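You operate a simulated robot arm through the tools that you are given. There is no shell and no other tool. Be economical: measure what you need, move in short steps, check, and stop when the job is done.

You are at the controls of a simulated robot arm. One attempt, no reset.

TASK
Charge the yellow battery till it reads 100 % and put it away.
Fine: the charger is off while the battery goes on and comes off, and at the end; its own slot; tin shut.
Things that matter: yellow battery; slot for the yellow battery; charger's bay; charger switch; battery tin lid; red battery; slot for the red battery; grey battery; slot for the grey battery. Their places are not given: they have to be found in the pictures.

Only the result counts: the job must be done as asked and must still hold three seconds after the hand-in. Knocking over, shifting, dropping, spilling or breaking anything else fails it.

THE ROBOT
A 6-joint arm with a two-finger parallel gripper, fixed in place. Base frame: the origin is at the foot of the arm, x ahead of it, y to its left, z up; the work surface is at about z = 88.4. Lengths are in cm, angles in degrees, forces in N, time in s.
With the tool pointing down near the work surface it reaches from about 24 to 64 cm from the base axis. Its first joint turns from -66.0 to 66.0 degrees. Payload 2.7 kg.
The TCP is the grasp point between the finger pads, 2.3 cm short of the fingertips. In the tool frame z runs along the fingers and y along their closing line. The gripper opens to 9.4 cm. The fingers are 3.8 cm wide and 1 cm thick; the gripper's body (5.4 by 9.6 cm) begins 3.9 cm behind the TCP.
Orientation is that of the tool frame in the base frame, as a unit quaternion [x, y, z, w]. With the fingers straight down and closing along the base's y, the tool's x points along the base's -x, its y along +y and its z along -z.

THE INTERFACE
- The arm moves only by the tool move_arm. Its argument "commands" is a list of rows, each an object of numbers (a shift or turn left out is 0, a gripper value left out holds the last): "tx", "ty", "tz": the shift along the tool's x, y, z in cm; "rx", "ry", "rz": the turn, a rotation vector about the tool's x, y, z in degrees. In form: [{"tx": .., "ty": .., "tz": .., "rx": .., "ry": .., "rz": ..}, ...]. A call has 1 to 8 rows; each row shifts and turns the commanded pose from where the row before left it, along the tool's axes as they then stand. "claw" is the closure, from 0 (fully open) to 1 (shut), set as the call begins (left out, the last holds). Rows are played at 5 a second. More than 5 cm and 8.6 degrees between two rows, or a gripper value outside its range, and nothing of the call is played. Where a pose cannot be reached the arm comes as near as it can. A force on the tool above 40 N (or 10 N above the force at the start of the call, whichever is more), or a blocked arm, ends the call early, and 0.2 s more pass. The fingers move at their own pace (about 4.5 cm/s each) and stop on an object; they squeeze with about 34 N. The grip force told is the motor's: it shows also when the fingers shut on nothing. Time passes only in rows, and 0.2 s behind the last, so rows that do not move let the fingers close. The reply holds the time, the measured pose of the TCP, the force on the tool along the base axes, the opening and the grip force, in the units named above and with some noise.
- Cameras (640 x 400 px; columns grow to the right, rows downward): "scene" is fixed at [7.11, -42.72, 142.17]; the picture's right is [0.81, -0.58, 0.00], its down [-0.24, -0.33, -0.91] and it looks along [0.53, 0.74, -0.41] (base axes); focal length 369 px, centre (320, 200). "wrist" rides on the gripper at [-3.9, 0, -4.4] in the tool frame; the picture's right is [0.00, -1.00, 0.00], its down [0.97, 0.00, -0.24] and it looks along [0.24, 0.00, 0.97] (tool axes); focal length 218 px, centre (320, 200).
- grab_frame(camera): a new picture of that camera. It takes no simulated time.
- locate(camera, pixels): there is no depth. For up to 12 entries [column, row, z] of the newest picture of that camera ("zoom" is the newest enlarged one), the place [x, y] in the base frame at which the ray of that pixel passes the height z, good to about 0.3 cm. It takes no simulated time.
- zoom(camera, box): a new picture of the part [left, top, right, bottom] of that camera's present view, enlarged. It takes no simulated time.
- finish_job(): hands the job in; it is judged then, once.

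Go step by step. Measure first, check grasps and placings, and put right what went wrong. The budget is 80 turns and 38 pictures, counting those below and the enlarged ones. Unless the task says otherwise, let go and move clear before handing in, and close with one line.

The tools are called after "Emit:" as a command line: name --argument value ..., lists and objects as JSON in quotes. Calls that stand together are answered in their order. move_arm: Moves the arm, as the interface text tells. Its arguments: {"type":"object","properties":{"commands":{"type":"array"},"claw":{"type":"number"}},"required":["commands"]} The other tools are called the same way: grab_frame (camera) takes a picture; locate (camera, pixels) gives the place at which the rays of pixels pass given heights; zoom (camera, box) takes an enlarged picture of a part of a camera's view; finish_job () hands the job in.

At the start:

```text
t: 0.0
tcp_pos: [39.0, -3.67, 124.27]
ee_rot: [0.0, 1.0, 0.0, 0.0]
force: [0.6, -0.4, 0.4]
opening: 9.41
grip_force: 0.0
```

scene: 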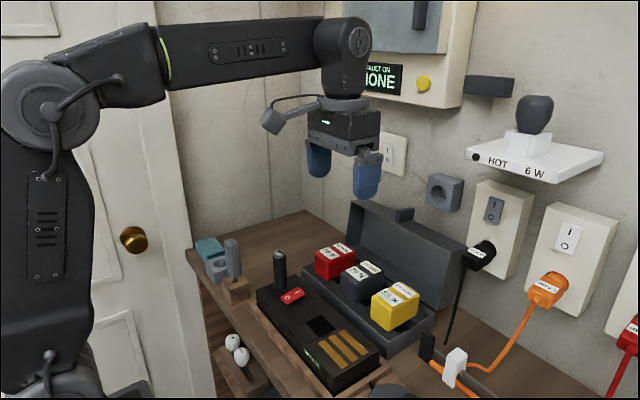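
wrist: 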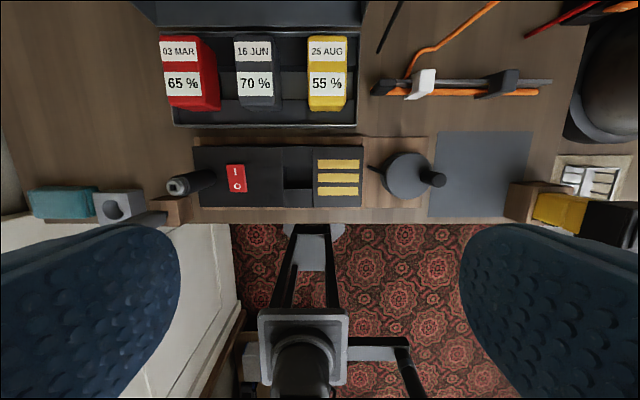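

The wrist picture shows the open tin with red, grey and yellow batteries (yellow at about (327,75), 55 %) and the charger with a switch at (236,178) and gold contacts at (340,178). I'll zoom in on these.

Emit:
zoom --camera "scene" --box '[230, 180, 470, 400]'

Emit:
zoom --camera "wrist" --box '[150, 0, 450, 220]'

```text
1.82 times, centred on (350, 290) of scene
```

zoom: 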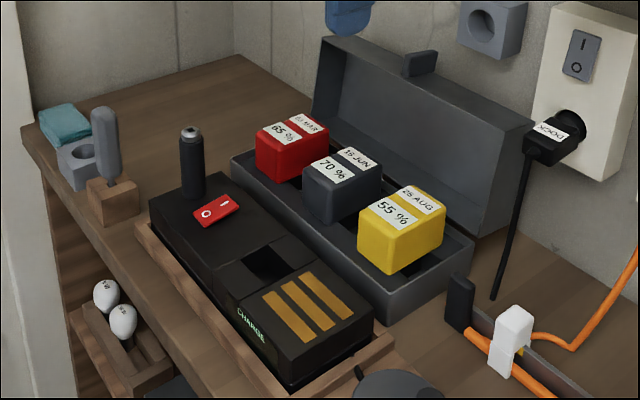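

```text
1.82 times, centred on (300, 110) of wrist
```

zoom: 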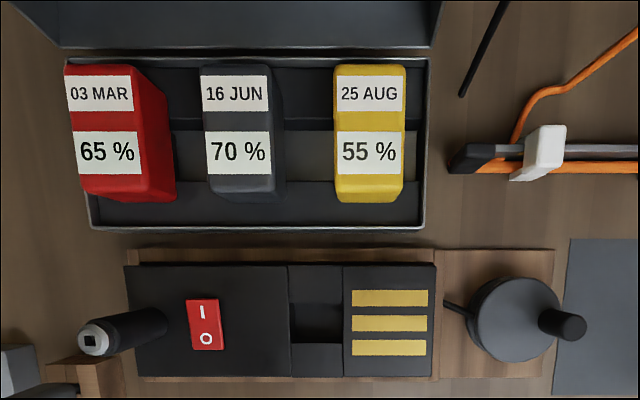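

The red rocker on the charger has "I" on the far side and "O" on the near side, and a "CHARGE" label is lit on the front. I'll zoom in on both and locate the key points.

Emit:
zoom --camera "scene" --box '[250, 270, 390, 390]'

Emit:
locate --camera "wrist" --pixels '[[236, 178, 95], [284, 178, 94], [312, 178, 94], [340, 178, 95], [363, 146, 94], [363, 207, 94], [195, 147, 94], [309, 38, 100], [346, 38, 100], [309, 95, 100], [346, 95, 100], [190, 183, 97]]'

Emit:
locate --camera "scene" --pixels '[[407, 219, 110], [413, 212, 110], [350, 205, 110]]'

```text
3.33 times, centred on (320, 330) of scene
```

zoom: 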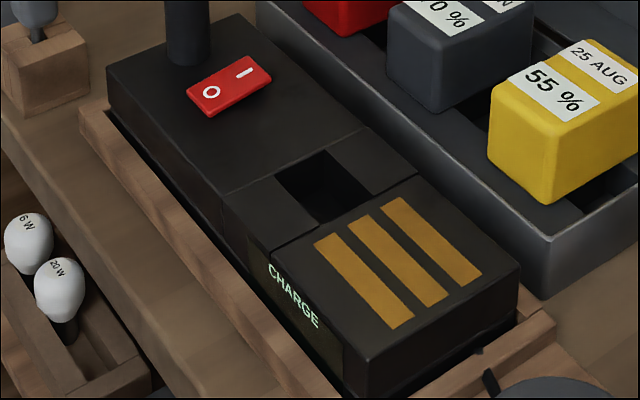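

```text
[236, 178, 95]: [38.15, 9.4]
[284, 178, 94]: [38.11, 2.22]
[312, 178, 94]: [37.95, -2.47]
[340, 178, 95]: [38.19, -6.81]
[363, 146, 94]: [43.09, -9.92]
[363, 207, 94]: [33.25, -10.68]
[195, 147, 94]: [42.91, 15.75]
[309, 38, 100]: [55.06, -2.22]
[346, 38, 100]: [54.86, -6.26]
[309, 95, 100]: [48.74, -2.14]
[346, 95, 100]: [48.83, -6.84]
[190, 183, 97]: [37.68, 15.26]
```

```text
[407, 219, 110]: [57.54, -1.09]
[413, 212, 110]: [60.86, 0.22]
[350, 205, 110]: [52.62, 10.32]
```

The recess lies at about (38,0) and the gold bars at about (38,-7). I need a closer look at the bay's shape, so I'll lower the hand to z of about 111.

Emit:
move_arm --commands '[{"tz": 4, "ty": 0.7}, {"tz": 4, "ty": 1}, {"tz": 4, "ty": 1}, {}]'

Emit:
grab_frame --camera "wrist"

```text
t: 1.0
tcp_pos: [39.04, -0.7, 112.21]
ee_rot: [0.0, 1.0, 0.0, 0.0]
force: [0.5, -0.6, 0.5]
opening: 9.4
grip_force: 0.1
```

```text
32 pictures are left
```

wrist: 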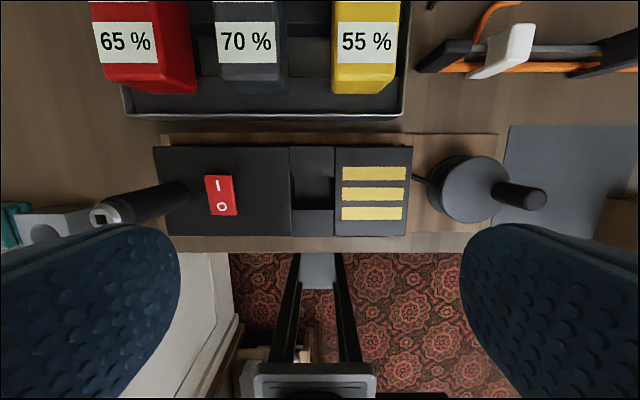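

Emit:
zoom --camera "wrist" --box '[190, 130, 420, 250]'

Emit:
zoom --camera "wrist" --box '[100, 0, 420, 150]'

```text
2.78 times, centred on (305, 190) of wrist
```

zoom: 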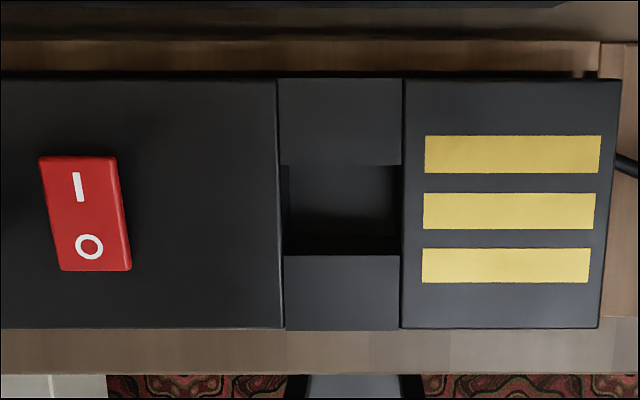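

```text
2.00 times, centred on (260, 75) of wrist
```

zoom: 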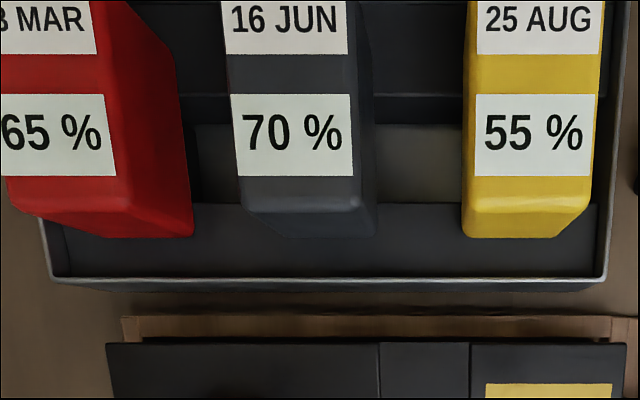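

The bay is a channel with a deeper hole in its middle. To get heights, I'll triangulate the battery corners, the charger top and the tin rim from both cameras.

Emit:
locate --camera "wrist" --pixels '[[331, 78, 100], [331, 78, 102], [397, 78, 100], [397, 78, 102], [331, 93, 94], [331, 93, 98], [387, 93, 94], [291, 177, 93], [334, 177, 93], [305, 177, 93], [305, 210, 93], [412, 147, 95]]'

Emit:
zoom --camera "scene" --box '[320, 240, 440, 360]'

```text
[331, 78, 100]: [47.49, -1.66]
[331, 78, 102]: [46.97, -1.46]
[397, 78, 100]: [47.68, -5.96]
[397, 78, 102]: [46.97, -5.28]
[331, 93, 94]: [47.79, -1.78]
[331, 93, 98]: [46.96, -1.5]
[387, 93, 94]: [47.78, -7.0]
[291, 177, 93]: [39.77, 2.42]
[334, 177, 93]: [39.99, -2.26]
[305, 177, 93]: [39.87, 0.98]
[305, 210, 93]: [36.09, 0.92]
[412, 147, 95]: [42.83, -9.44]
```

```text
3.33 times, centred on (380, 300) of scene
```

zoom: 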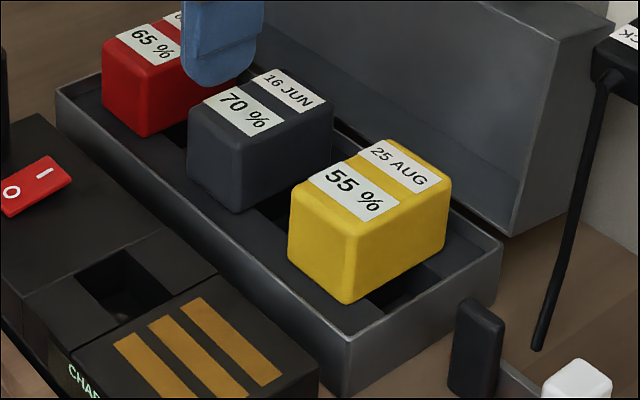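

Emit:
locate --camera "scene" --pixels '[[388.1, 330.9, 94], [388.1, 330.9, 97], [389, 310.5, 98], [389, 310.5, 101], [371, 318.6, 94], [371, 318.6, 97], [372, 298.5, 98], [372, 298.5, 101], [419.5, 286, 101], [384, 342, 93], [384, 342, 95], [356, 337, 94]]'

```text
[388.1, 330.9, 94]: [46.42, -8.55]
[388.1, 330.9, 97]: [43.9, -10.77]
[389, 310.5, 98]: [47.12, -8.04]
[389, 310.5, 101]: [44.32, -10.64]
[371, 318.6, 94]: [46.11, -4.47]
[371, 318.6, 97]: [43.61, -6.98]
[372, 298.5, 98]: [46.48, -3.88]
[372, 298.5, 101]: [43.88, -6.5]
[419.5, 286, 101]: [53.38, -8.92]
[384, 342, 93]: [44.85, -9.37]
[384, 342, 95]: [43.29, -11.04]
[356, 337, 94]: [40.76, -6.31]
```

Triangulation puts the yellow body at roughly y -7 to -2.2, with its near face at x of about 48.5, from z of about 92.3 up to 96.6. I'll move over it for a closer look.

Emit:
move_arm --commands '[{"tx": -4, "ty": -1.3}, {"tx": -4, "ty": -1.3}, {"tx": -3, "ty": -1.3}, {}]' --claw 0.3

Emit:
grab_frame --camera "wrist"

```text
t: 2.0
tcp_pos: [50.04, -4.83, 112.19]
ee_rot: [0.0, 1.0, -0.001, 0.001]
force: [0.1, 0.0, -0.8]
opening: 6.58
grip_force: 0.1
```

```text
28 pictures are left
```

wrist: 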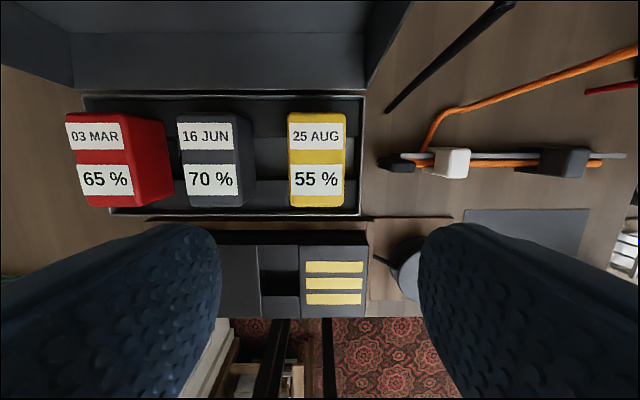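

Emit:
zoom --camera "wrist" --box '[160, 80, 380, 220]'

Emit:
locate --camera "wrist" --pixels '[[289, 113, 97], [346, 113, 97], [290, 207, 97], [344, 207, 97], [240, 160, 97], [280, 245, 93], [280, 297, 93], [261, 272, 93], [300, 272, 93], [225, 88, 100], [363, 213, 94], [85, 95, 94]]'

```text
2.86 times, centred on (270, 150) of wrist
```

zoom: 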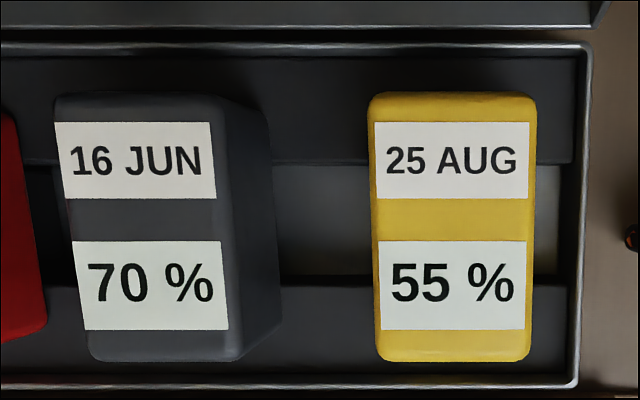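

```text
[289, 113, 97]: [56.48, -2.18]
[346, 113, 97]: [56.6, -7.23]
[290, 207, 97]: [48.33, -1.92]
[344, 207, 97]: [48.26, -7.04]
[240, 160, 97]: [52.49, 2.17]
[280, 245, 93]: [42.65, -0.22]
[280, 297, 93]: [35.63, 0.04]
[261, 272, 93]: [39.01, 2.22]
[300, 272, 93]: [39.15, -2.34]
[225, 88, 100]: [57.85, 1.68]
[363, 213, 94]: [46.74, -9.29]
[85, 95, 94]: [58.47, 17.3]
```

The yellow top is centred at about (52.4,-4.6). Next I'll find the heights of the charger shelf and its walls.

Emit:
locate --camera "scene" --pixels '[[319.4, 336.6, 92], [319.4, 336.6, 94], [335, 325.5, 92], [335, 325.5, 94], [306.5, 323.4, 92], [306.5, 323.4, 94], [320.9, 315, 92], [320.9, 315, 94], [375.6, 357.6, 94], [375.6, 357.6, 96], [288, 303, 94], [288, 303, 96]]'

Emit:
locate --camera "wrist" --pixels '[[300, 247, 94], [300, 247, 96], [368, 247, 94], [368, 247, 96], [366, 317, 94], [366, 317, 96], [261, 270, 91], [300, 295, 91], [262, 295, 91], [300, 295, 94], [262, 295, 94], [300, 270, 94]]'

```text
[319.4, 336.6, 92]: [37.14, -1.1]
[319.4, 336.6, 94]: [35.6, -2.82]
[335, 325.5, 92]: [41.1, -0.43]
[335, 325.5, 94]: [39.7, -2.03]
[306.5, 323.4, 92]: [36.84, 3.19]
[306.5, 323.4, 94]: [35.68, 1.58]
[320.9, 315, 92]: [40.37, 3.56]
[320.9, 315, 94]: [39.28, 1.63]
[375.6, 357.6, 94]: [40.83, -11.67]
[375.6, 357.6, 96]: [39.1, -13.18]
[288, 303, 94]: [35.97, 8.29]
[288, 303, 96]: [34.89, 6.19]
```

```text
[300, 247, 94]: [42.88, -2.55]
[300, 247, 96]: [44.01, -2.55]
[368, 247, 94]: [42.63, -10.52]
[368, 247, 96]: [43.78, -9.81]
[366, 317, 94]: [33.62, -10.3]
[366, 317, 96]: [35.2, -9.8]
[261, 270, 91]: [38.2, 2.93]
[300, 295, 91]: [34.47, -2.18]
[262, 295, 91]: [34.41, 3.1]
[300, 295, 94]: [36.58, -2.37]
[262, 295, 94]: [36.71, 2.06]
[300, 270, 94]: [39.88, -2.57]
```

Emit:
zoom --camera "scene" --box '[285, 300, 365, 350]'

```text
8.00 times, centred on (325, 325) of scene
```

zoom: 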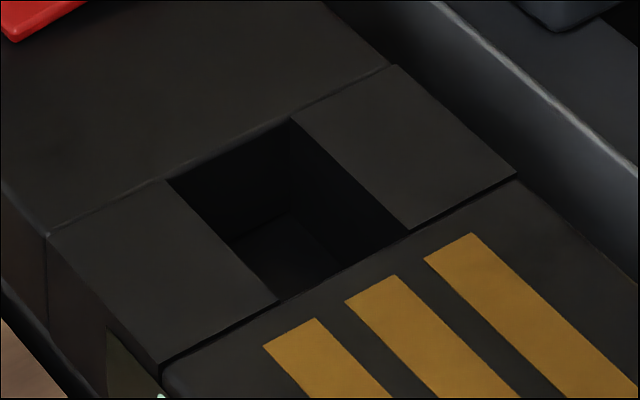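

The charger top is essentially flush, with a 3.8 × 4.5 cm hole centred at about (37.9,-0.1), top at z of about 93.4. The battery must have a stem that plugs in there. Now I'll check the switch state.

Emit:
zoom --camera "scene" --box '[265, 240, 345, 310]'

Emit:
zoom --camera "scene" --box '[290, 325, 370, 395]'

```text
5.71 times, centred on (305, 275) of scene
```

zoom: 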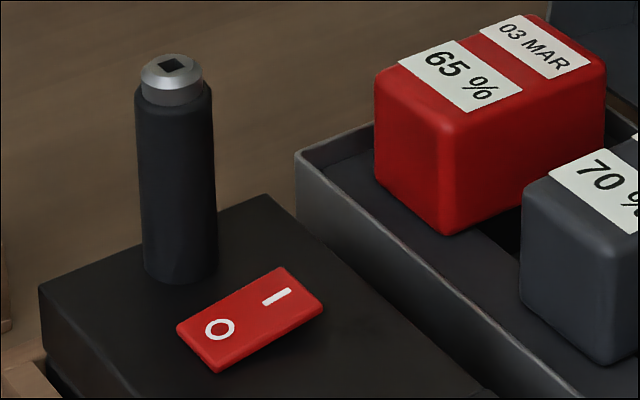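

```text
5.71 times, centred on (330, 360) of scene
```

zoom: 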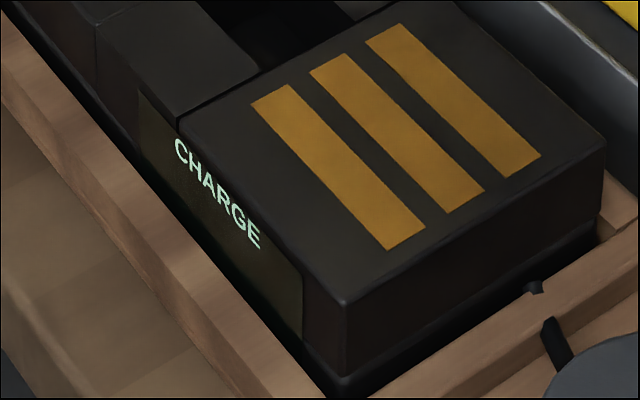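

The raised "I" end and its shadow tell me the "O" side is pressed, so the charger is off. I'll descend on the yellow battery at (52.3,-4.6) with a narrower opening.

Emit:
move_arm --commands '[{"tx": -2.25, "ty": 0.2, "tz": 4}, {"tz": 4}, {"tz": 4}, {"tz": 2}, {}]' --claw 0.34

Emit:
grab_frame --camera "wrist"

Emit:
grab_frame --camera "scene"

```text
t: 3.2
tcp_pos: [52.04, -4.68, 98.2]
ee_rot: [0.0, 1.0, 0.0, 0.0]
force: [0.0, -0.4, 0.1]
opening: 6.19
grip_force: 0.0
```

```text
23 pictures are left
```

wrist: 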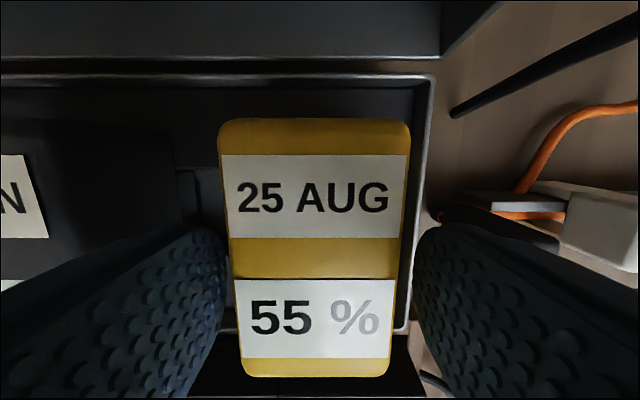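

```text
22 pictures are left
```

scene: 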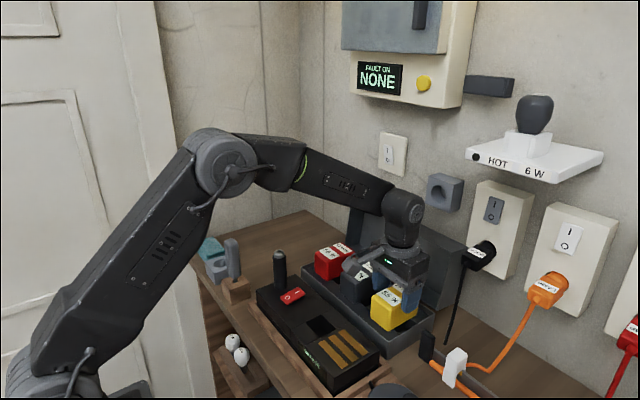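

Emit:
locate --camera "wrist" --pixels '[[427, 90, 93.5], [434, 80, 93.5], [398, 328, 93.5], [217, 130, 97], [411, 130, 97], [243, 374, 97], [390, 374, 97], [315, 119, 97], [315, 376, 97]]'

```text
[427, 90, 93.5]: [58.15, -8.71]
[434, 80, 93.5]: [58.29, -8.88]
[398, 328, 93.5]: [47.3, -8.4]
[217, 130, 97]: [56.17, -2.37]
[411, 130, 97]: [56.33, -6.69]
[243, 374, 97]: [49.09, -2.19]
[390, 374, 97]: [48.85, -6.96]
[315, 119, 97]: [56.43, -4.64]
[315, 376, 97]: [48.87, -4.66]
```

The battery is centred at (52.6,-4.57) and the inner tin wall is at y of about -8.6. I'll narrow to 5.6 cm and descend to z 95.6.

Emit:
move_arm --commands '[{"tx": -0.5, "ty": 0.1}, {}, {"tz": 1.3}, {"tz": 1.3}, {}]' --claw 0.4

```text
t: 4.4
tcp_pos: [52.69, -4.49, 95.62]
ee_rot: [0.0, 1.0, 0.001, -0.001]
force: [-0.2, -0.7, 0.6]
opening: 5.61
grip_force: 0.0
```

No contact on the way down, so I'll close on the battery.

Emit:
move_arm --commands '[{}, {}, {}, {}]' --claw 1

```text
t: 5.4
tcp_pos: [52.74, -4.59, 95.48]
ee_rot: [0.0, 1.0, 0.0, 0.0]
force: [0.5, 0.0, 0.5]
opening: 5.17
grip_force: 34.1
```

Gripped at 5.17 cm with 34 N. I'll lift straight up.

Emit:
move_arm --commands '[{"tz": -1}, {"tz": -2}, {"tz": -3}, {"tz": -4}, {"tz": -2}, {}]'

Emit:
grab_frame --camera "scene"

Emit:
grab_frame --camera "wrist"

```text
t: 6.8
tcp_pos: [52.6, -4.6, 107.52]
ee_rot: [0.0, 1.0, -0.001, 0.0]
force: [0.2, -0.4, -3.9]
opening: 5.2
grip_force: 34.2
```

```text
21 pictures are left
```

scene: 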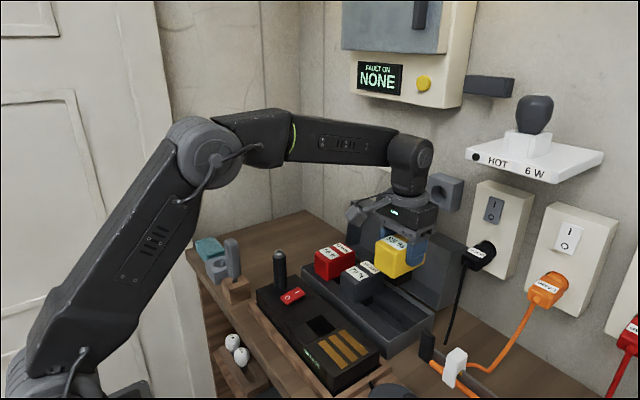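

```text
20 pictures are left
```

wrist: 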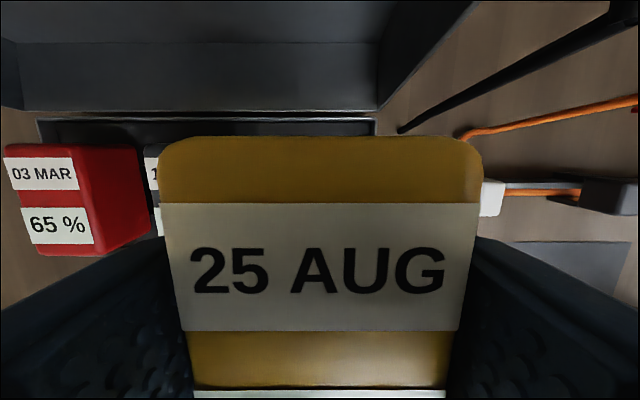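

The battery is up, so I'll zoom in to see its underside and the empty slot.

Emit:
zoom --camera "scene" --box '[330, 210, 450, 350]'

```text
2.86 times, centred on (390, 280) of scene
```

zoom: 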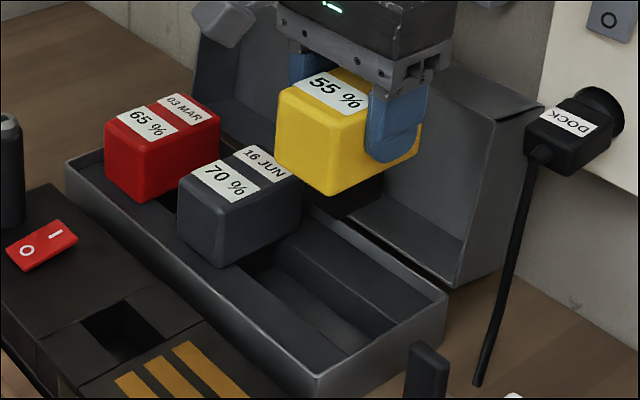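

A dark stem (about 3.4 cm square) sits below the yellow body. I'll carry it over the bay hole at (37.9,0.0) and start down.

Emit:
move_arm --commands '[{"tx": 3.65, "ty": 1.15}, {"tx": 3.65, "ty": 1.15}, {"tx": 3.65, "ty": 1.15}, {"tx": 3.65, "ty": 1.15}, {"tz": 3}, {"tz": 3}, {"tz": 2}, {}]'

Emit:
zoom --camera "scene" --box '[260, 250, 400, 370]'

```text
t: 8.5
tcp_pos: [38.53, 0.07, 100.22]
ee_rot: [-0.001, 1.0, 0.0, 0.009]
force: [-1.0, 0.5, 2.5]
opening: 5.18
grip_force: 33.8
stopped in row 8: the force on the tool passed its limit (the readings are from after the stop); the commanded pose is now the measured one
```

```text
3.33 times, centred on (330, 310) of scene
```

zoom: 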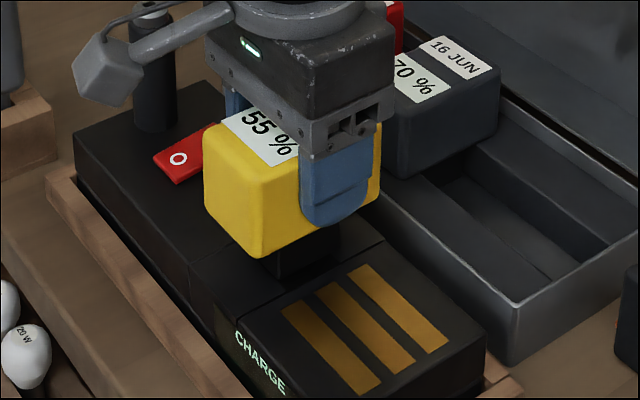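

The stem touched something at z of about 100, before entering. I'll raise it a little and look closely.

Emit:
move_arm --commands '[{"tz": -1}, {}]'

Emit:
zoom --camera "scene" --box '[290, 295, 370, 355]'

Emit:
grab_frame --camera "wrist"

```text
t: 9.1
tcp_pos: [38.47, 0.09, 101.16]
ee_rot: [-0.001, 1.0, -0.001, 0.008]
force: [0.0, -0.6, -3.2]
opening: 5.19
grip_force: 34.2
```

```text
6.67 times, centred on (330, 325) of scene
```

zoom: 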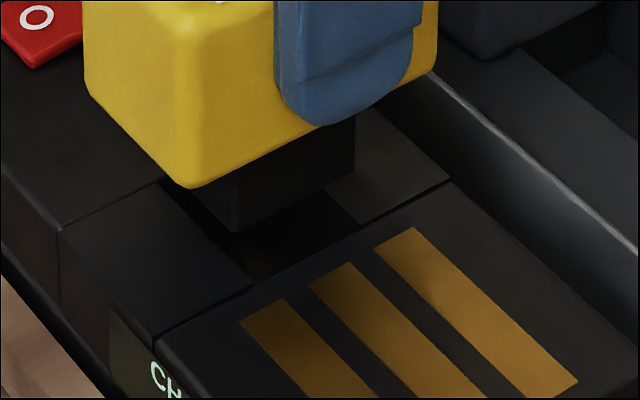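

```text
16 pictures are left
```

wrist: 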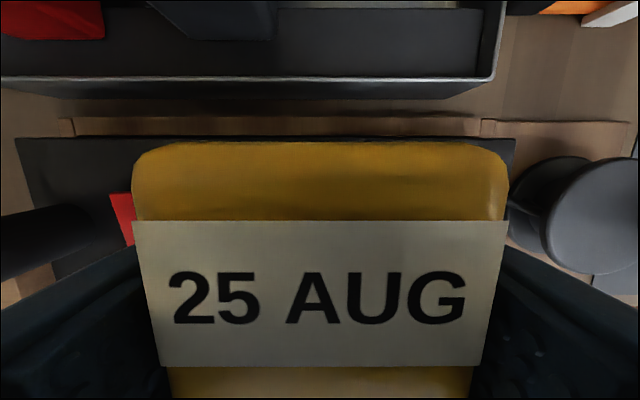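

Emit:
locate --camera "scene" --pixels '[[317.3, 329.9, 93.5], [317.3, 329.9, 94.5], [317.3, 329.9, 95.5], [334.8, 321.7, 93.5], [334.8, 321.7, 94.5], [334.8, 321.7, 95.5], [310.5, 323.2, 97], [310.5, 323.2, 98], [320.5, 338, 93.4], [336.3, 326.2, 93.4], [341, 328.4, 93.4]]'

```text
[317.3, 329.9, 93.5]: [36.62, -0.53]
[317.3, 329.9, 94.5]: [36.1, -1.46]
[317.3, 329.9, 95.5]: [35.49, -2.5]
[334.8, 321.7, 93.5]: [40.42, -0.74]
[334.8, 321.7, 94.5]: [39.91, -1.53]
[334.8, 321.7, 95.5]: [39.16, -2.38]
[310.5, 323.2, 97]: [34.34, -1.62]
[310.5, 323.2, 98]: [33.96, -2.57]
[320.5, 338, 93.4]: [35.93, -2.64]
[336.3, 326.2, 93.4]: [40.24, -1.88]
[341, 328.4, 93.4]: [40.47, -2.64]
```

The visible stem looks about as long in x as the hole, or longer, so I have to measure the stem properly. I'll lift it, level the 1° tilt, and look at it up close.

Emit:
move_arm --commands '[{"tz": -3, "ry": 0.95}, {"tz": -4}, {"tz": -4}, {}]'

Emit:
zoom --camera "scene" --box '[280, 220, 370, 290]'

```text
t: 10.1
tcp_pos: [38.56, -0.04, 112.22]
ee_rot: [-0.001, 1.0, -0.001, 0.001]
force: [-0.5, -0.1, -2.8]
opening: 5.22
grip_force: 34.3
```

```text
5.71 times, centred on (325, 255) of scene
```

zoom: 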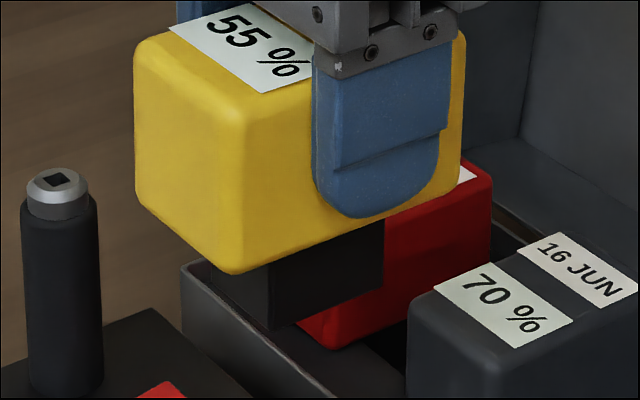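

The stem measures about 4.15 cm (x) × 3.2 cm (y), while the hole is about 3.6 (x) × 4.5 (y). The battery therefore has to be turned 90°, and I'll do that up here.

Emit:
move_arm --commands '[{"rz": -8.5}, {"rz": -8.5}, {"rz": -8.5}, {"rz": -8.5}, {"rz": -8.5}, {"rz": -8.5}]'

Emit:
move_arm --commands '[{"rz": -8.5}, {"rz": -8.5}, {"rz": -8.5}, {"rz": -8.5}, {"rz": -5}, {}, {}]'

Emit:
grab_frame --camera "scene"

```text
t: 11.5
tcp_pos: [38.57, 0.02, 112.22]
ee_rot: [-0.432, 0.902, -0.001, 0.0]
force: [-0.3, 0.3, -2.9]
opening: 5.18
grip_force: 34.0
```

```text
t: 13.1
tcp_pos: [38.57, -0.01, 112.26]
ee_rot: [0.708, -0.706, 0.002, -0.001]
force: [-0.3, -0.7, -3.4]
opening: 5.19
grip_force: 34.2
```

```text
14 pictures are left
```

scene: 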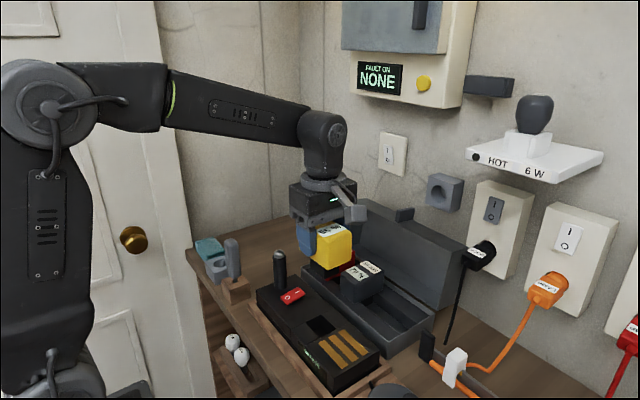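

Turned. I'll move over the hole centre (37.95,0.15), lower the stem to about 1 cm above it, and check the alignment.

Emit:
move_arm --commands '[{"tx": -0.15, "ty": 0.62, "tz": 3}, {"tz": 4}, {"tz": 4}, {}, {}]'

Emit:
zoom --camera "scene" --box '[290, 290, 370, 350]'

```text
t: 14.3
tcp_pos: [37.99, 0.15, 101.05]
ee_rot: [0.708, -0.707, 0.001, 0.001]
force: [-0.1, 1.5, -3.1]
opening: 5.19
grip_force: 34.6
```

```text
6.67 times, centred on (330, 320) of scene
```

zoom: 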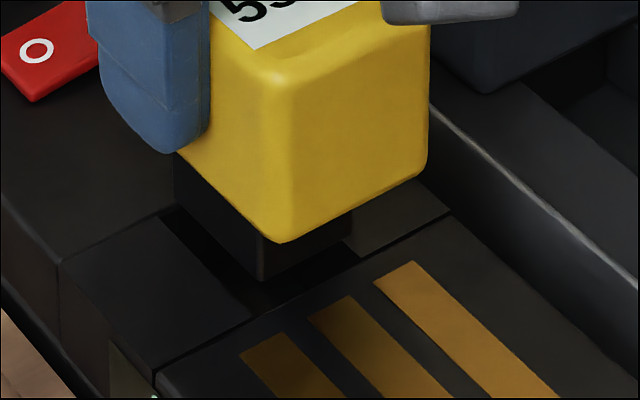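

The stem corners at (173/260/352) line up in column with the hole corners (165/257/360), leaving even margins. I'll descend gently.

Emit:
move_arm --commands '[{"tz": 0.5}, {"tz": 0.5}, {"tz": 0.4}, {"tz": 0.3}, {}]'

```text
t: 15.2
tcp_pos: [38.09, 0.08, 100.02]
ee_rot: [0.708, -0.706, 0.004, -0.003]
force: [-1.7, 1.9, 5.3]
opening: 5.19
grip_force: 33.5
stopped in row 4: the force on the tool passed its limit (the readings are from after the stop); the commanded pose is now the measured one
```

Contact again at z of about 100, so I'll see which edge is touching.

Emit:
zoom --camera "scene" --box '[300, 300, 350, 345]'

```text
8.89 times, centred on (325, 322) of scene
```

zoom: 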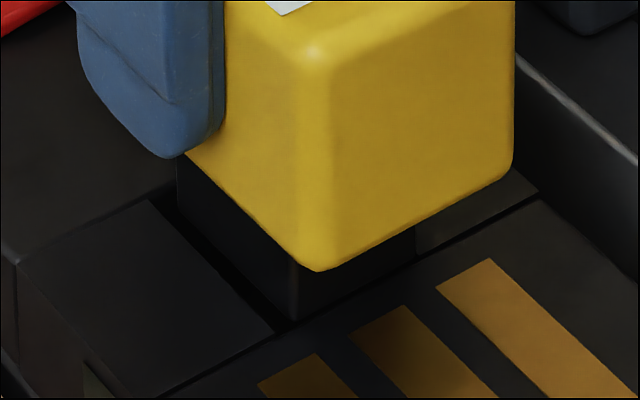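

There's a gap of about 0.5 cm on the near (-x) side. The stem touches the far shelf edge and the -y edge, so I'll lift slightly, level, shift (-0.25,+0.2) and retry.

Emit:
move_arm --commands '[{"tz": -0.5, "rx": -0.55}, {"tx": -0.2, "ty": 0.27}, {}, {"tz": 0.5}, {"tz": 0.4}, {"tz": 0.4}, {"tz": 0.3}, {}]'

```text
t: 17.0
tcp_pos: [37.72, 0.31, 98.8]
ee_rot: [0.708, -0.706, 0.0, 0.001]
force: [-0.1, 0.3, -2.9]
opening: 5.19
grip_force: 34.1
```

It's entering the hole freely (z 98.8, no contact). I'll continue down to seat it, expecting z of about 96.6.

Emit:
move_arm --commands '[{"tz": 0.5}, {"tz": 0.5}, {"tz": 0.5}, {"tz": 0.4}, {"tz": 0.3}, {"tz": 0.3}, {"tz": 0.3}]'

```text
t: 18.4
tcp_pos: [37.92, 0.32, 96.79]
ee_rot: [0.708, -0.706, 0.002, -0.001]
force: [-2.7, 0.1, 5.0]
opening: 5.21
grip_force: 34.1
stopped in row 6: the force on the tool passed its limit (the readings are from after the stop); the commanded pose is now the measured one
```

Seated at about 96.7. I'll check the picture before letting go.

Emit:
zoom --camera "scene" --box '[260, 260, 400, 370]'

```text
3.64 times, centred on (330, 315) of scene
```

zoom: 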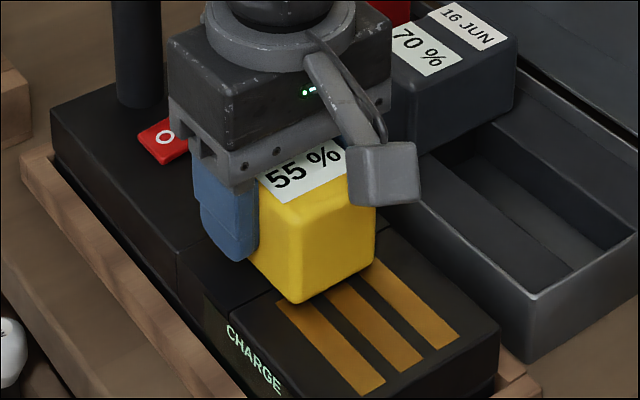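

The body sits flat on the charger. I'll open and rise straight up.

Emit:
move_arm --commands '[{}, {}, {"tz": -1}, {"tz": -3}, {"tz": -4}, {"tz": -4}, {}]' --claw 0.3

Emit:
grab_frame --camera "scene"

```text
t: 20.0
tcp_pos: [37.99, 0.64, 108.86]
ee_rot: [0.708, -0.706, 0.002, -0.001]
force: [0.3, 0.9, -0.2]
opening: 6.6
grip_force: 0.0
```

```text
10 pictures are left
```

scene: 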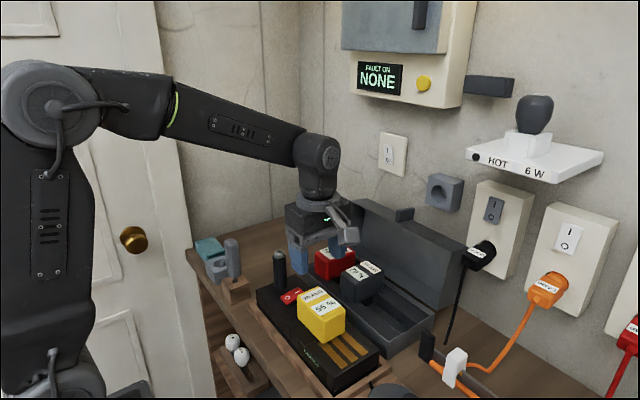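

The battery is in place at 55 % and the charger is still off. I'll close the fingers, go above the "I" end of the rocker at about (39.8,9.6) and come down to just above it.

Emit:
move_arm --commands '[{"tx": -4.5, "ty": -0.9}, {"tx": -4.45, "ty": -0.9}, {"tz": 4}, {"tz": 4}, {"tz": 2.2}, {}]' --claw 1

Emit:
zoom --camera "scene" --box '[240, 220, 380, 340]'

```text
t: 21.4
tcp_pos: [39.97, 9.3, 98.65]
ee_rot: [0.708, -0.706, 0.004, -0.002]
force: [-1.0, 0.7, 0.9]
opening: 0.01
grip_force: 33.8
```

```text
3.33 times, centred on (310, 280) of scene
```

zoom: 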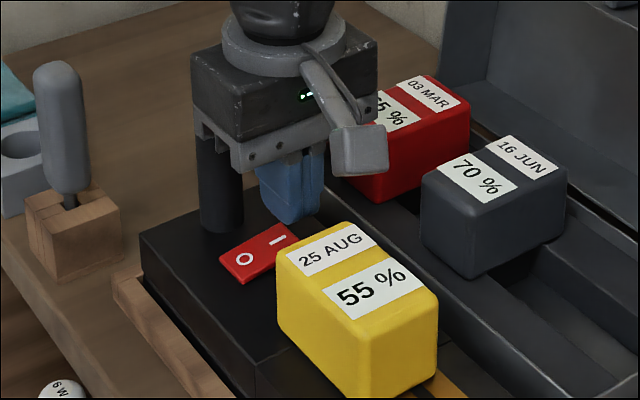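

Emit:
locate --camera "zoom" --pixels '[[279, 240, 95.2], [244, 259, 94.5], [262, 251, 94.8], [293, 222, 96.3]]'

```text
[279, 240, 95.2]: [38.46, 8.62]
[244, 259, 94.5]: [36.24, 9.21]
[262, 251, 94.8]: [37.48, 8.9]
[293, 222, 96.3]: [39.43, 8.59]
```

The "I" mark is at about (38.8,9.2). I'll shift -0.6 in x and press down gently.

Emit:
move_arm --commands '[{"ty": 0.6}, {"tz": 0.5}, {"tz": 0.4}, {"tz": 0.4}, {"tz": 0.3}, {"tz": 0.3}, {"tz": 0.3}]'

```text
t: 22.7
tcp_pos: [39.39, 9.48, 97.5]
ee_rot: [0.709, -0.705, 0.003, -0.006]
force: [-3.4, -1.8, 7.1]
opening: 0.01
grip_force: 34.2
stopped in row 6: the force on the tool passed its limit (the readings are from after the stop); the commanded pose is now the measured one
```

The press hit the force limit at z of about 97.4. I'll lift off and look.

Emit:
move_arm --commands '[{"tz": -3}, {"tz": -4}, {"tz": -4}, {}]'

Emit:
zoom --camera "scene" --box '[250, 260, 390, 380]'

```text
t: 23.7
tcp_pos: [39.05, 9.53, 108.26]
ee_rot: [0.709, -0.705, 0.004, -0.005]
force: [0.1, 0.8, -0.1]
opening: 0.03
grip_force: 34.1
```

```text
3.33 times, centred on (320, 320) of scene
```

zoom: 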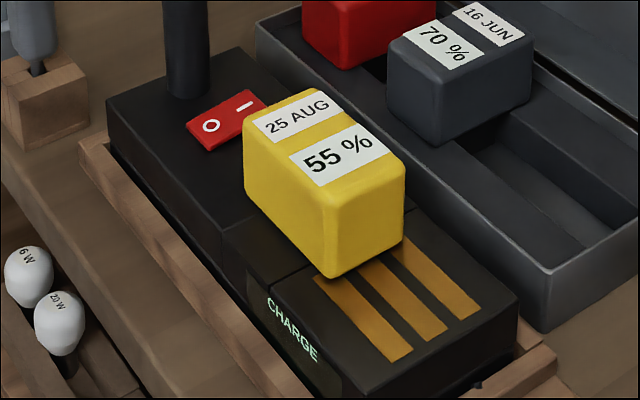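

The rocker's "O" end is now raised, so the charger is on. I'll let time pass while moving back above the battery.

Emit:
move_arm --commands '[{"tz": -2}, {"tx": 4.6, "ty": 0.5}, {"tx": 4.6, "ty": 0.5}, {}, {}, {}, {}, {}]' --claw 0.3

Emit:
move_arm --commands '[{}, {}, {}, {}, {}, {}, {}, {}]'

Emit:
grab_frame --camera "wrist"

```text
t: 25.5
tcp_pos: [38.44, 0.06, 110.3]
ee_rot: [0.709, -0.705, 0.004, -0.006]
force: [0.4, 0.0, -0.2]
opening: 6.57
grip_force: 0.0
```

```text
t: 27.3
tcp_pos: [38.46, 0.08, 110.2]
ee_rot: [0.709, -0.705, 0.004, -0.004]
force: [-0.9, -0.6, -0.7]
opening: 6.59
grip_force: 0.1
```

```text
7 pictures are left
```

wrist: 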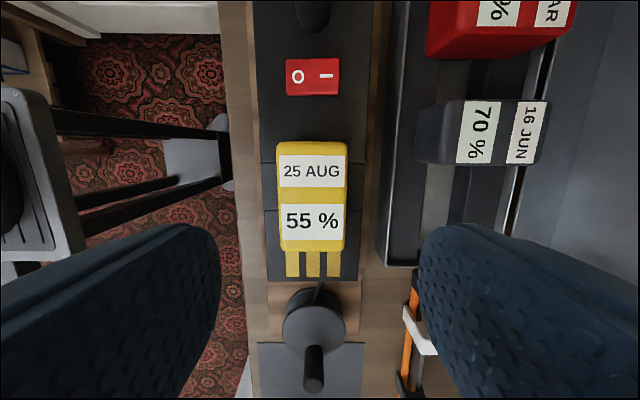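

It still reads 55 % a few seconds after switching on. I'll wait longer, then read it again.

Emit:
move_arm --commands '[{}, {}, {}, {}, {}, {}, {}, {}]'

Emit:
move_arm --commands '[{}, {}, {}, {}, {}, {}, {}, {}]'

Emit:
move_arm --commands '[{}, {}, {}, {}, {}, {}, {}, {}]'

Emit:
zoom --camera "scene" --box '[250, 270, 390, 390]'

```text
t: 29.1
tcp_pos: [38.36, -0.01, 110.12]
ee_rot: [0.709, -0.705, 0.004, -0.005]
force: [-1.6, 0.3, -0.2]
opening: 6.58
grip_force: 0.1
```

```text
t: 30.9
tcp_pos: [38.43, 0.08, 110.29]
ee_rot: [0.709, -0.705, 0.005, -0.004]
force: [0.7, -0.5, -0.2]
opening: 6.6
grip_force: 0.0
```

```text
t: 32.7
tcp_pos: [38.37, -0.07, 110.24]
ee_rot: [0.709, -0.705, 0.004, -0.004]
force: [0.8, 0.3, 0.2]
opening: 6.58
grip_force: 0.1
```

```text
3.33 times, centred on (320, 330) of scene
```

zoom: 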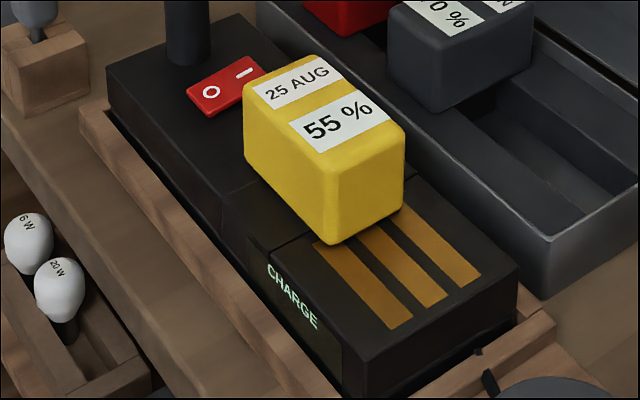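

The rocker's pixels haven't changed since the start, so it never flipped. The press probably hit the black post near (38,14.7) with the hand's camera side before reaching the rocker. I'll tilt the hand about 8.5° away from the post, come in a bit lower in y, and press again.

Emit:
move_arm --commands '[{"tx": -4.3, "ty": -0.6, "rx": -0.6}, {"tx": -4.3, "ty": -0.6}, {"ry": -8.5}, {}, {"tz": 3.956, "tx": 0.592}, {"tz": 3.956, "tx": 0.592}, {"tz": 3.956, "tx": 0.592}, {}]' --claw 1

```text
t: 34.5
tcp_pos: [39.71, 8.79, 98.24]
ee_rot: [0.707, -0.703, -0.053, -0.054]
force: [0.0, 0.4, 0.7]
opening: 0.0
grip_force: 34.2
```

The tilt is right: the tip leans +y and the top leans away from the post. Pressing now.

Emit:
move_arm --commands '[{"tz": 0.5, "tx": 0.07}, {"tz": 0.4, "tx": 0.06}, {"tz": 0.4, "tx": 0.06}, {"tz": 0.3, "tx": 0.045}, {"tz": 0.3, "tx": 0.045}, {"tz": 0.3, "tx": 0.045}, {"tz": 0.2, "tx": 0.03}]'

```text
t: 35.9
tcp_pos: [39.56, 8.95, 96.69]
ee_rot: [0.708, -0.702, -0.051, -0.056]
force: [-5.5, -2.7, 10.0]
opening: 0.0
grip_force: 33.6
stopped in row 6: the force on the tool passed its limit (the readings are from after the stop); the commanded pose is now the measured one
```

This time it went about 0.8 cm lower before stopping. I'll lift off, wait a moment and look.

Emit:
move_arm --commands '[{"tz": -3}, {"tz": -4}, {"tz": -4}, {}, {}, {}, {}, {}]'

Emit:
zoom --camera "scene" --box '[265, 265, 365, 365]'

```text
t: 37.7
tcp_pos: [39.8, 6.92, 107.54]
ee_rot: [0.708, -0.703, -0.051, -0.056]
force: [0.7, 0.1, -0.2]
opening: 0.01
grip_force: 34.0
```

```text
4.00 times, centred on (315, 315) of scene
```

zoom: 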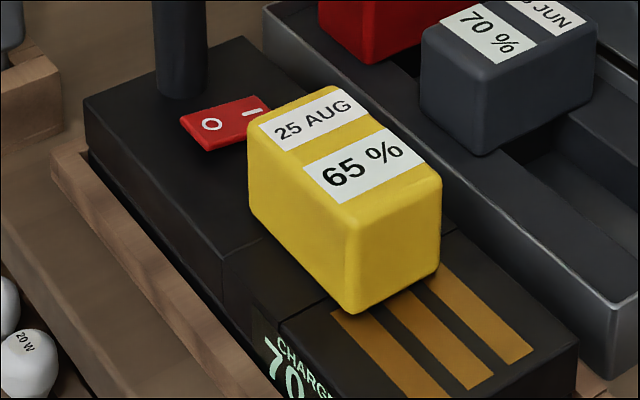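

The charger is on: the label reads 65 %, the display about 70. I'll wait while placing the hand above the "O" end.

Emit:
move_arm --commands '[{"ty": 3.35, "tx": -1.9, "tz": 0.3}, {"tz": 3.956, "tx": 0.592}, {"tz": 3.956, "tx": 0.592}, {}, {}, {}, {}, {}]'

Emit:
move_arm --commands '[{}, {}, {}, {}, {}, {}, {}, {}]'

Emit:
move_arm --commands '[{}, {}, {}, {}, {}, {}, {}, {}]'

Emit:
move_arm --commands '[{}, {}, {}, {}, {}, {}]'

Emit:
zoom --camera "scene" --box '[265, 265, 385, 385]'

```text
t: 39.5
tcp_pos: [36.01, 8.99, 99.53]
ee_rot: [0.708, -0.703, -0.05, -0.056]
force: [0.0, 0.8, 0.7]
opening: 0.0
grip_force: 34.1
```

```text
t: 41.3
tcp_pos: [36.08, 8.93, 99.56]
ee_rot: [0.707, -0.703, -0.05, -0.056]
force: [-0.3, -0.4, 0.8]
opening: 0.01
grip_force: 34.0
```

```text
t: 43.1
tcp_pos: [36.04, 8.95, 99.56]
ee_rot: [0.708, -0.703, -0.051, -0.055]
force: [-0.1, -0.2, 0.3]
opening: 0.0
grip_force: 33.2
```

```text
t: 44.5
tcp_pos: [36.04, 8.92, 99.52]
ee_rot: [0.707, -0.703, -0.051, -0.056]
force: [0.7, -0.1, -0.8]
opening: 0.0
grip_force: 34.2
```

```text
3.33 times, centred on (325, 325) of scene
```

zoom: 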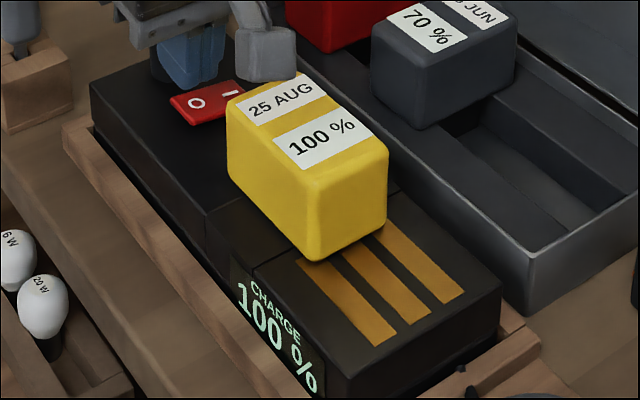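

The label and the display both read 100 %. Before pressing "O", I'll raise slightly, level out and turn the hand 40° so its grey box clears the battery and its camera side clears the post.

Emit:
move_arm --commands '[{"tz": -2}, {"ry": 8.4}, {"rz": 8.5}, {"rz": 8.5}, {"rz": 8.5}, {"rz": 8.5}, {"rz": 6}, {}]'

```text
t: 46.3
tcp_pos: [36.33, 8.76, 101.42]
ee_rot: [-0.426, 0.905, 0.0, 0.004]
force: [1.2, 0.3, -0.1]
opening: 0.0
grip_force: 34.5
```

Emit:
move_arm --commands '[{"tx": 0.27, "ty": 0.17, "tz": 1.5}, {"tz": 1.5}, {"tz": 0.5}, {"tz": 0.4}, {"tz": 0.4}, {"tz": 0.3}, {"tz": 0.3}, {"tz": 0.3}]'

```text
t: 48.1
tcp_pos: [35.96, 8.7, 96.62]
ee_rot: [-0.426, 0.904, 0.0, 0.006]
force: [-5.8, -0.5, 9.6]
opening: 0.02
grip_force: 33.4
stopped in row 8: the force on the tool passed its limit (the readings are from after the stop); the commanded pose is now the measured one
```

It reached the same depth as the successful press. I'll lift, turn back to the battery's grip orientation and check the display.

Emit:
move_arm --commands '[{"tz": -4}, {"tz": -4}, {"tz": -4, "rz": -8}, {"rz": -8}, {"rz": -8}, {"rz": -8}, {"rz": -8}, {}]' --claw 0.3

Emit:
zoom --camera "scene" --box '[255, 255, 395, 395]'

```text
t: 49.9
tcp_pos: [35.91, 8.72, 108.52]
ee_rot: [0.71, -0.705, 0.002, -0.006]
force: [-0.5, -0.3, 0.5]
opening: 6.58
grip_force: 0.1
```

```text
2.86 times, centred on (325, 325) of scene
```

zoom: 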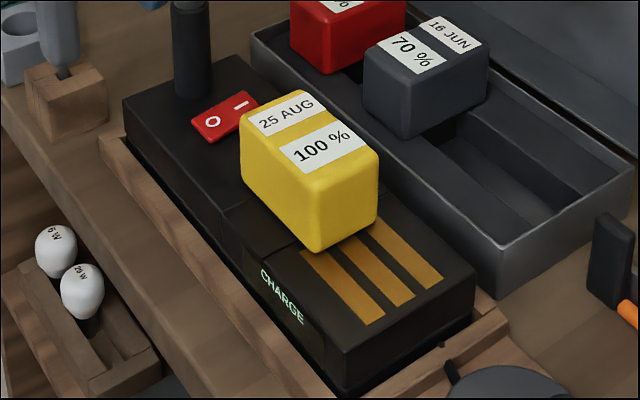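

The display shows only "CHARGE" and the rocker is back on "O", with the battery at 100 %. I'll move over the battery and grip it.

Emit:
move_arm --commands '[{"tx": 4.2, "ty": -1.0, "rx": -0.6}, {"tx": 4.2, "ty": -1.03}, {}, {"tz": 4}, {"tz": 4}, {"tz": 2}, {"tz": 1.5}, {}]'

```text
t: 51.7
tcp_pos: [38.0, 0.44, 96.7]
ee_rot: [0.71, -0.705, -0.001, -0.002]
force: [0.6, -0.5, 0.5]
opening: 6.58
grip_force: 0.0
```

Emit:
move_arm --commands '[{}, {}, {}, {}]' --claw 1

Emit:
move_arm --commands '[{"tz": -1}, {"tz": -1.5}, {"tz": -2.5}, {"tz": -4}, {"tz": -4}, {"tz": -3}, {}]'

```text
t: 52.7
tcp_pos: [38.05, 0.35, 96.83]
ee_rot: [0.71, -0.704, -0.001, -0.002]
force: [0.4, -0.6, -0.7]
opening: 5.18
grip_force: 33.5
```

```text
t: 54.3
tcp_pos: [37.98, 0.17, 112.89]
ee_rot: [0.71, -0.704, -0.002, -0.002]
force: [0.5, -0.1, -2.7]
opening: 5.16
grip_force: 34.0
```

Held firmly. I'll turn back 90° up here.

Emit:
move_arm --commands '[{"rz": 8.5}, {"rz": 8.5}, {"rz": 8.5}, {"rz": 8.5}, {"rz": 8.5}, {"rz": 8.5}]'

Emit:
move_arm --commands '[{"rz": 8.5}, {"rz": 8.5}, {"rz": 8.5}, {"rz": 8.5}, {"rz": 5.5}, {}, {}]'

```text
t: 55.7
tcp_pos: [37.85, 0.25, 112.95]
ee_rot: [-0.337, 0.942, 0.002, 0.001]
force: [0.2, 0.1, -3.0]
opening: 5.2
grip_force: 34.0
```

```text
t: 57.3
tcp_pos: [37.95, 0.29, 112.97]
ee_rot: [0.001, 1.0, 0.003, 0.0]
force: [0.4, 0.5, -3.2]
opening: 5.2
grip_force: 34.2
```

Emit:
move_arm --commands '[{"tx": -3.7, "ty": -1.22, "rx": 0.34}, {"tx": -3.7, "ty": -1.22}, {"tx": -3.7, "ty": -1.22}, {"tx": -3.7, "ty": -1.22}, {}, {"tz": 4}, {"tz": 4}, {}]'

```text
t: 59.1
tcp_pos: [52.68, -4.57, 104.99]
ee_rot: [0.001, 1.0, 0.001, 0.0]
force: [-0.8, -0.4, -3.1]
opening: 5.17
grip_force: 33.9
```

At (52.7,-4.57), I'll descend carefully into the slot; any wrong contact would show at z of about 98.8.

Emit:
move_arm --commands '[{"tz": 3}, {"tz": 2}, {"tz": 0.6}, {"tz": 0.6}, {"tz": 0.6}, {"tz": 0.6}, {}]'

```text
t: 60.7
tcp_pos: [52.76, -4.61, 97.51]
ee_rot: [0.0, 1.0, 0.0, 0.0]
force: [-0.3, -0.2, -2.6]
opening: 5.19
grip_force: 34.1
```

Entering freely. Final descent to about 95.5.

Emit:
move_arm --commands '[{"tz": 0.6}, {"tz": 0.5}, {"tz": 0.4}, {"tz": 0.3}, {"tz": 0.2}, {"tz": 0.2}, {"tz": 0.2}]'

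```text
t: 62.3
tcp_pos: [52.77, -4.53, 95.25]
ee_rot: [0.0, 1.0, 0.0, 0.0]
force: [0.0, -1.1, -3.2]
opening: 5.2
grip_force: 34.2
```

Still carrying the weight, so I'll go a little lower until it's supported.

Emit:
move_arm --commands '[{"tz": 0.15}, {"tz": 0.15}, {}]'

```text
t: 63.1
tcp_pos: [52.69, -4.49, 94.85]
ee_rot: [0.001, 1.0, 0.0, 0.001]
force: [0.1, 0.1, -2.1]
opening: 5.16
grip_force: 34.2
```

Emit:
move_arm --commands '[{"tz": 0.15}, {"tz": 0.1}, {}]'

```text
t: 63.9
tcp_pos: [52.84, -4.59, 94.75]
ee_rot: [0.001, 1.0, 0.0, 0.0]
force: [0.4, 0.1, -1.9]
opening: 5.18
grip_force: 34.4
```

Emit:
move_arm --commands '[{"tz": 0.15}, {}]'

Emit:
zoom --camera "scene" --box '[310, 225, 450, 345]'

```text
t: 64.5
tcp_pos: [52.9, -4.63, 94.65]
ee_rot: [0.001, 1.0, 0.0, 0.002]
force: [-6.0, 1.9, 10.2]
opening: 5.2
grip_force: 33.9
```

```text
3.33 times, centred on (380, 285) of scene
```

zoom: 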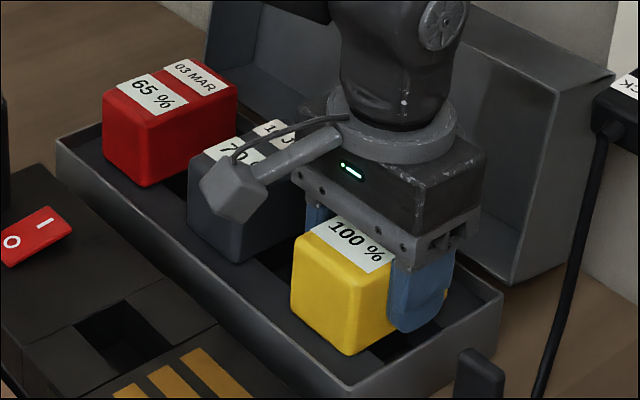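

Contact now (+10 N), and the battery's corner at (347,355) matches its original position. I'll open a little and rise.

Emit:
move_arm --commands '[{}, {}, {"tz": -0.7}, {"tz": -2}, {"tz": -4}, {"tz": -4}, {"tz": -4}, {}]' --claw 0.4

Emit:
grab_frame --camera "scene"

```text
t: 66.3
tcp_pos: [52.82, -4.63, 109.05]
ee_rot: [0.001, 1.0, 0.0, 0.0]
force: [0.0, 0.0, 0.4]
opening: 5.66
grip_force: 0.0
```

```text
1 pictures are left
```

scene: 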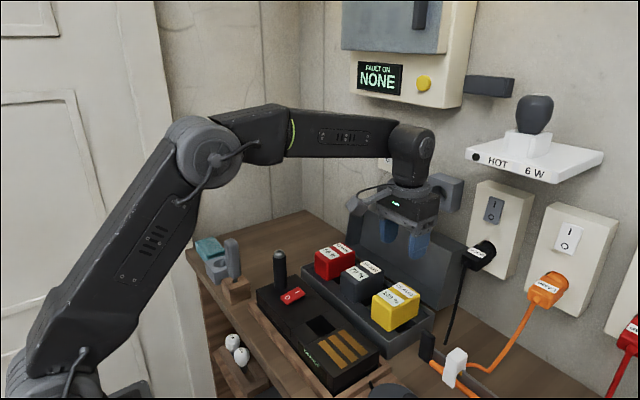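

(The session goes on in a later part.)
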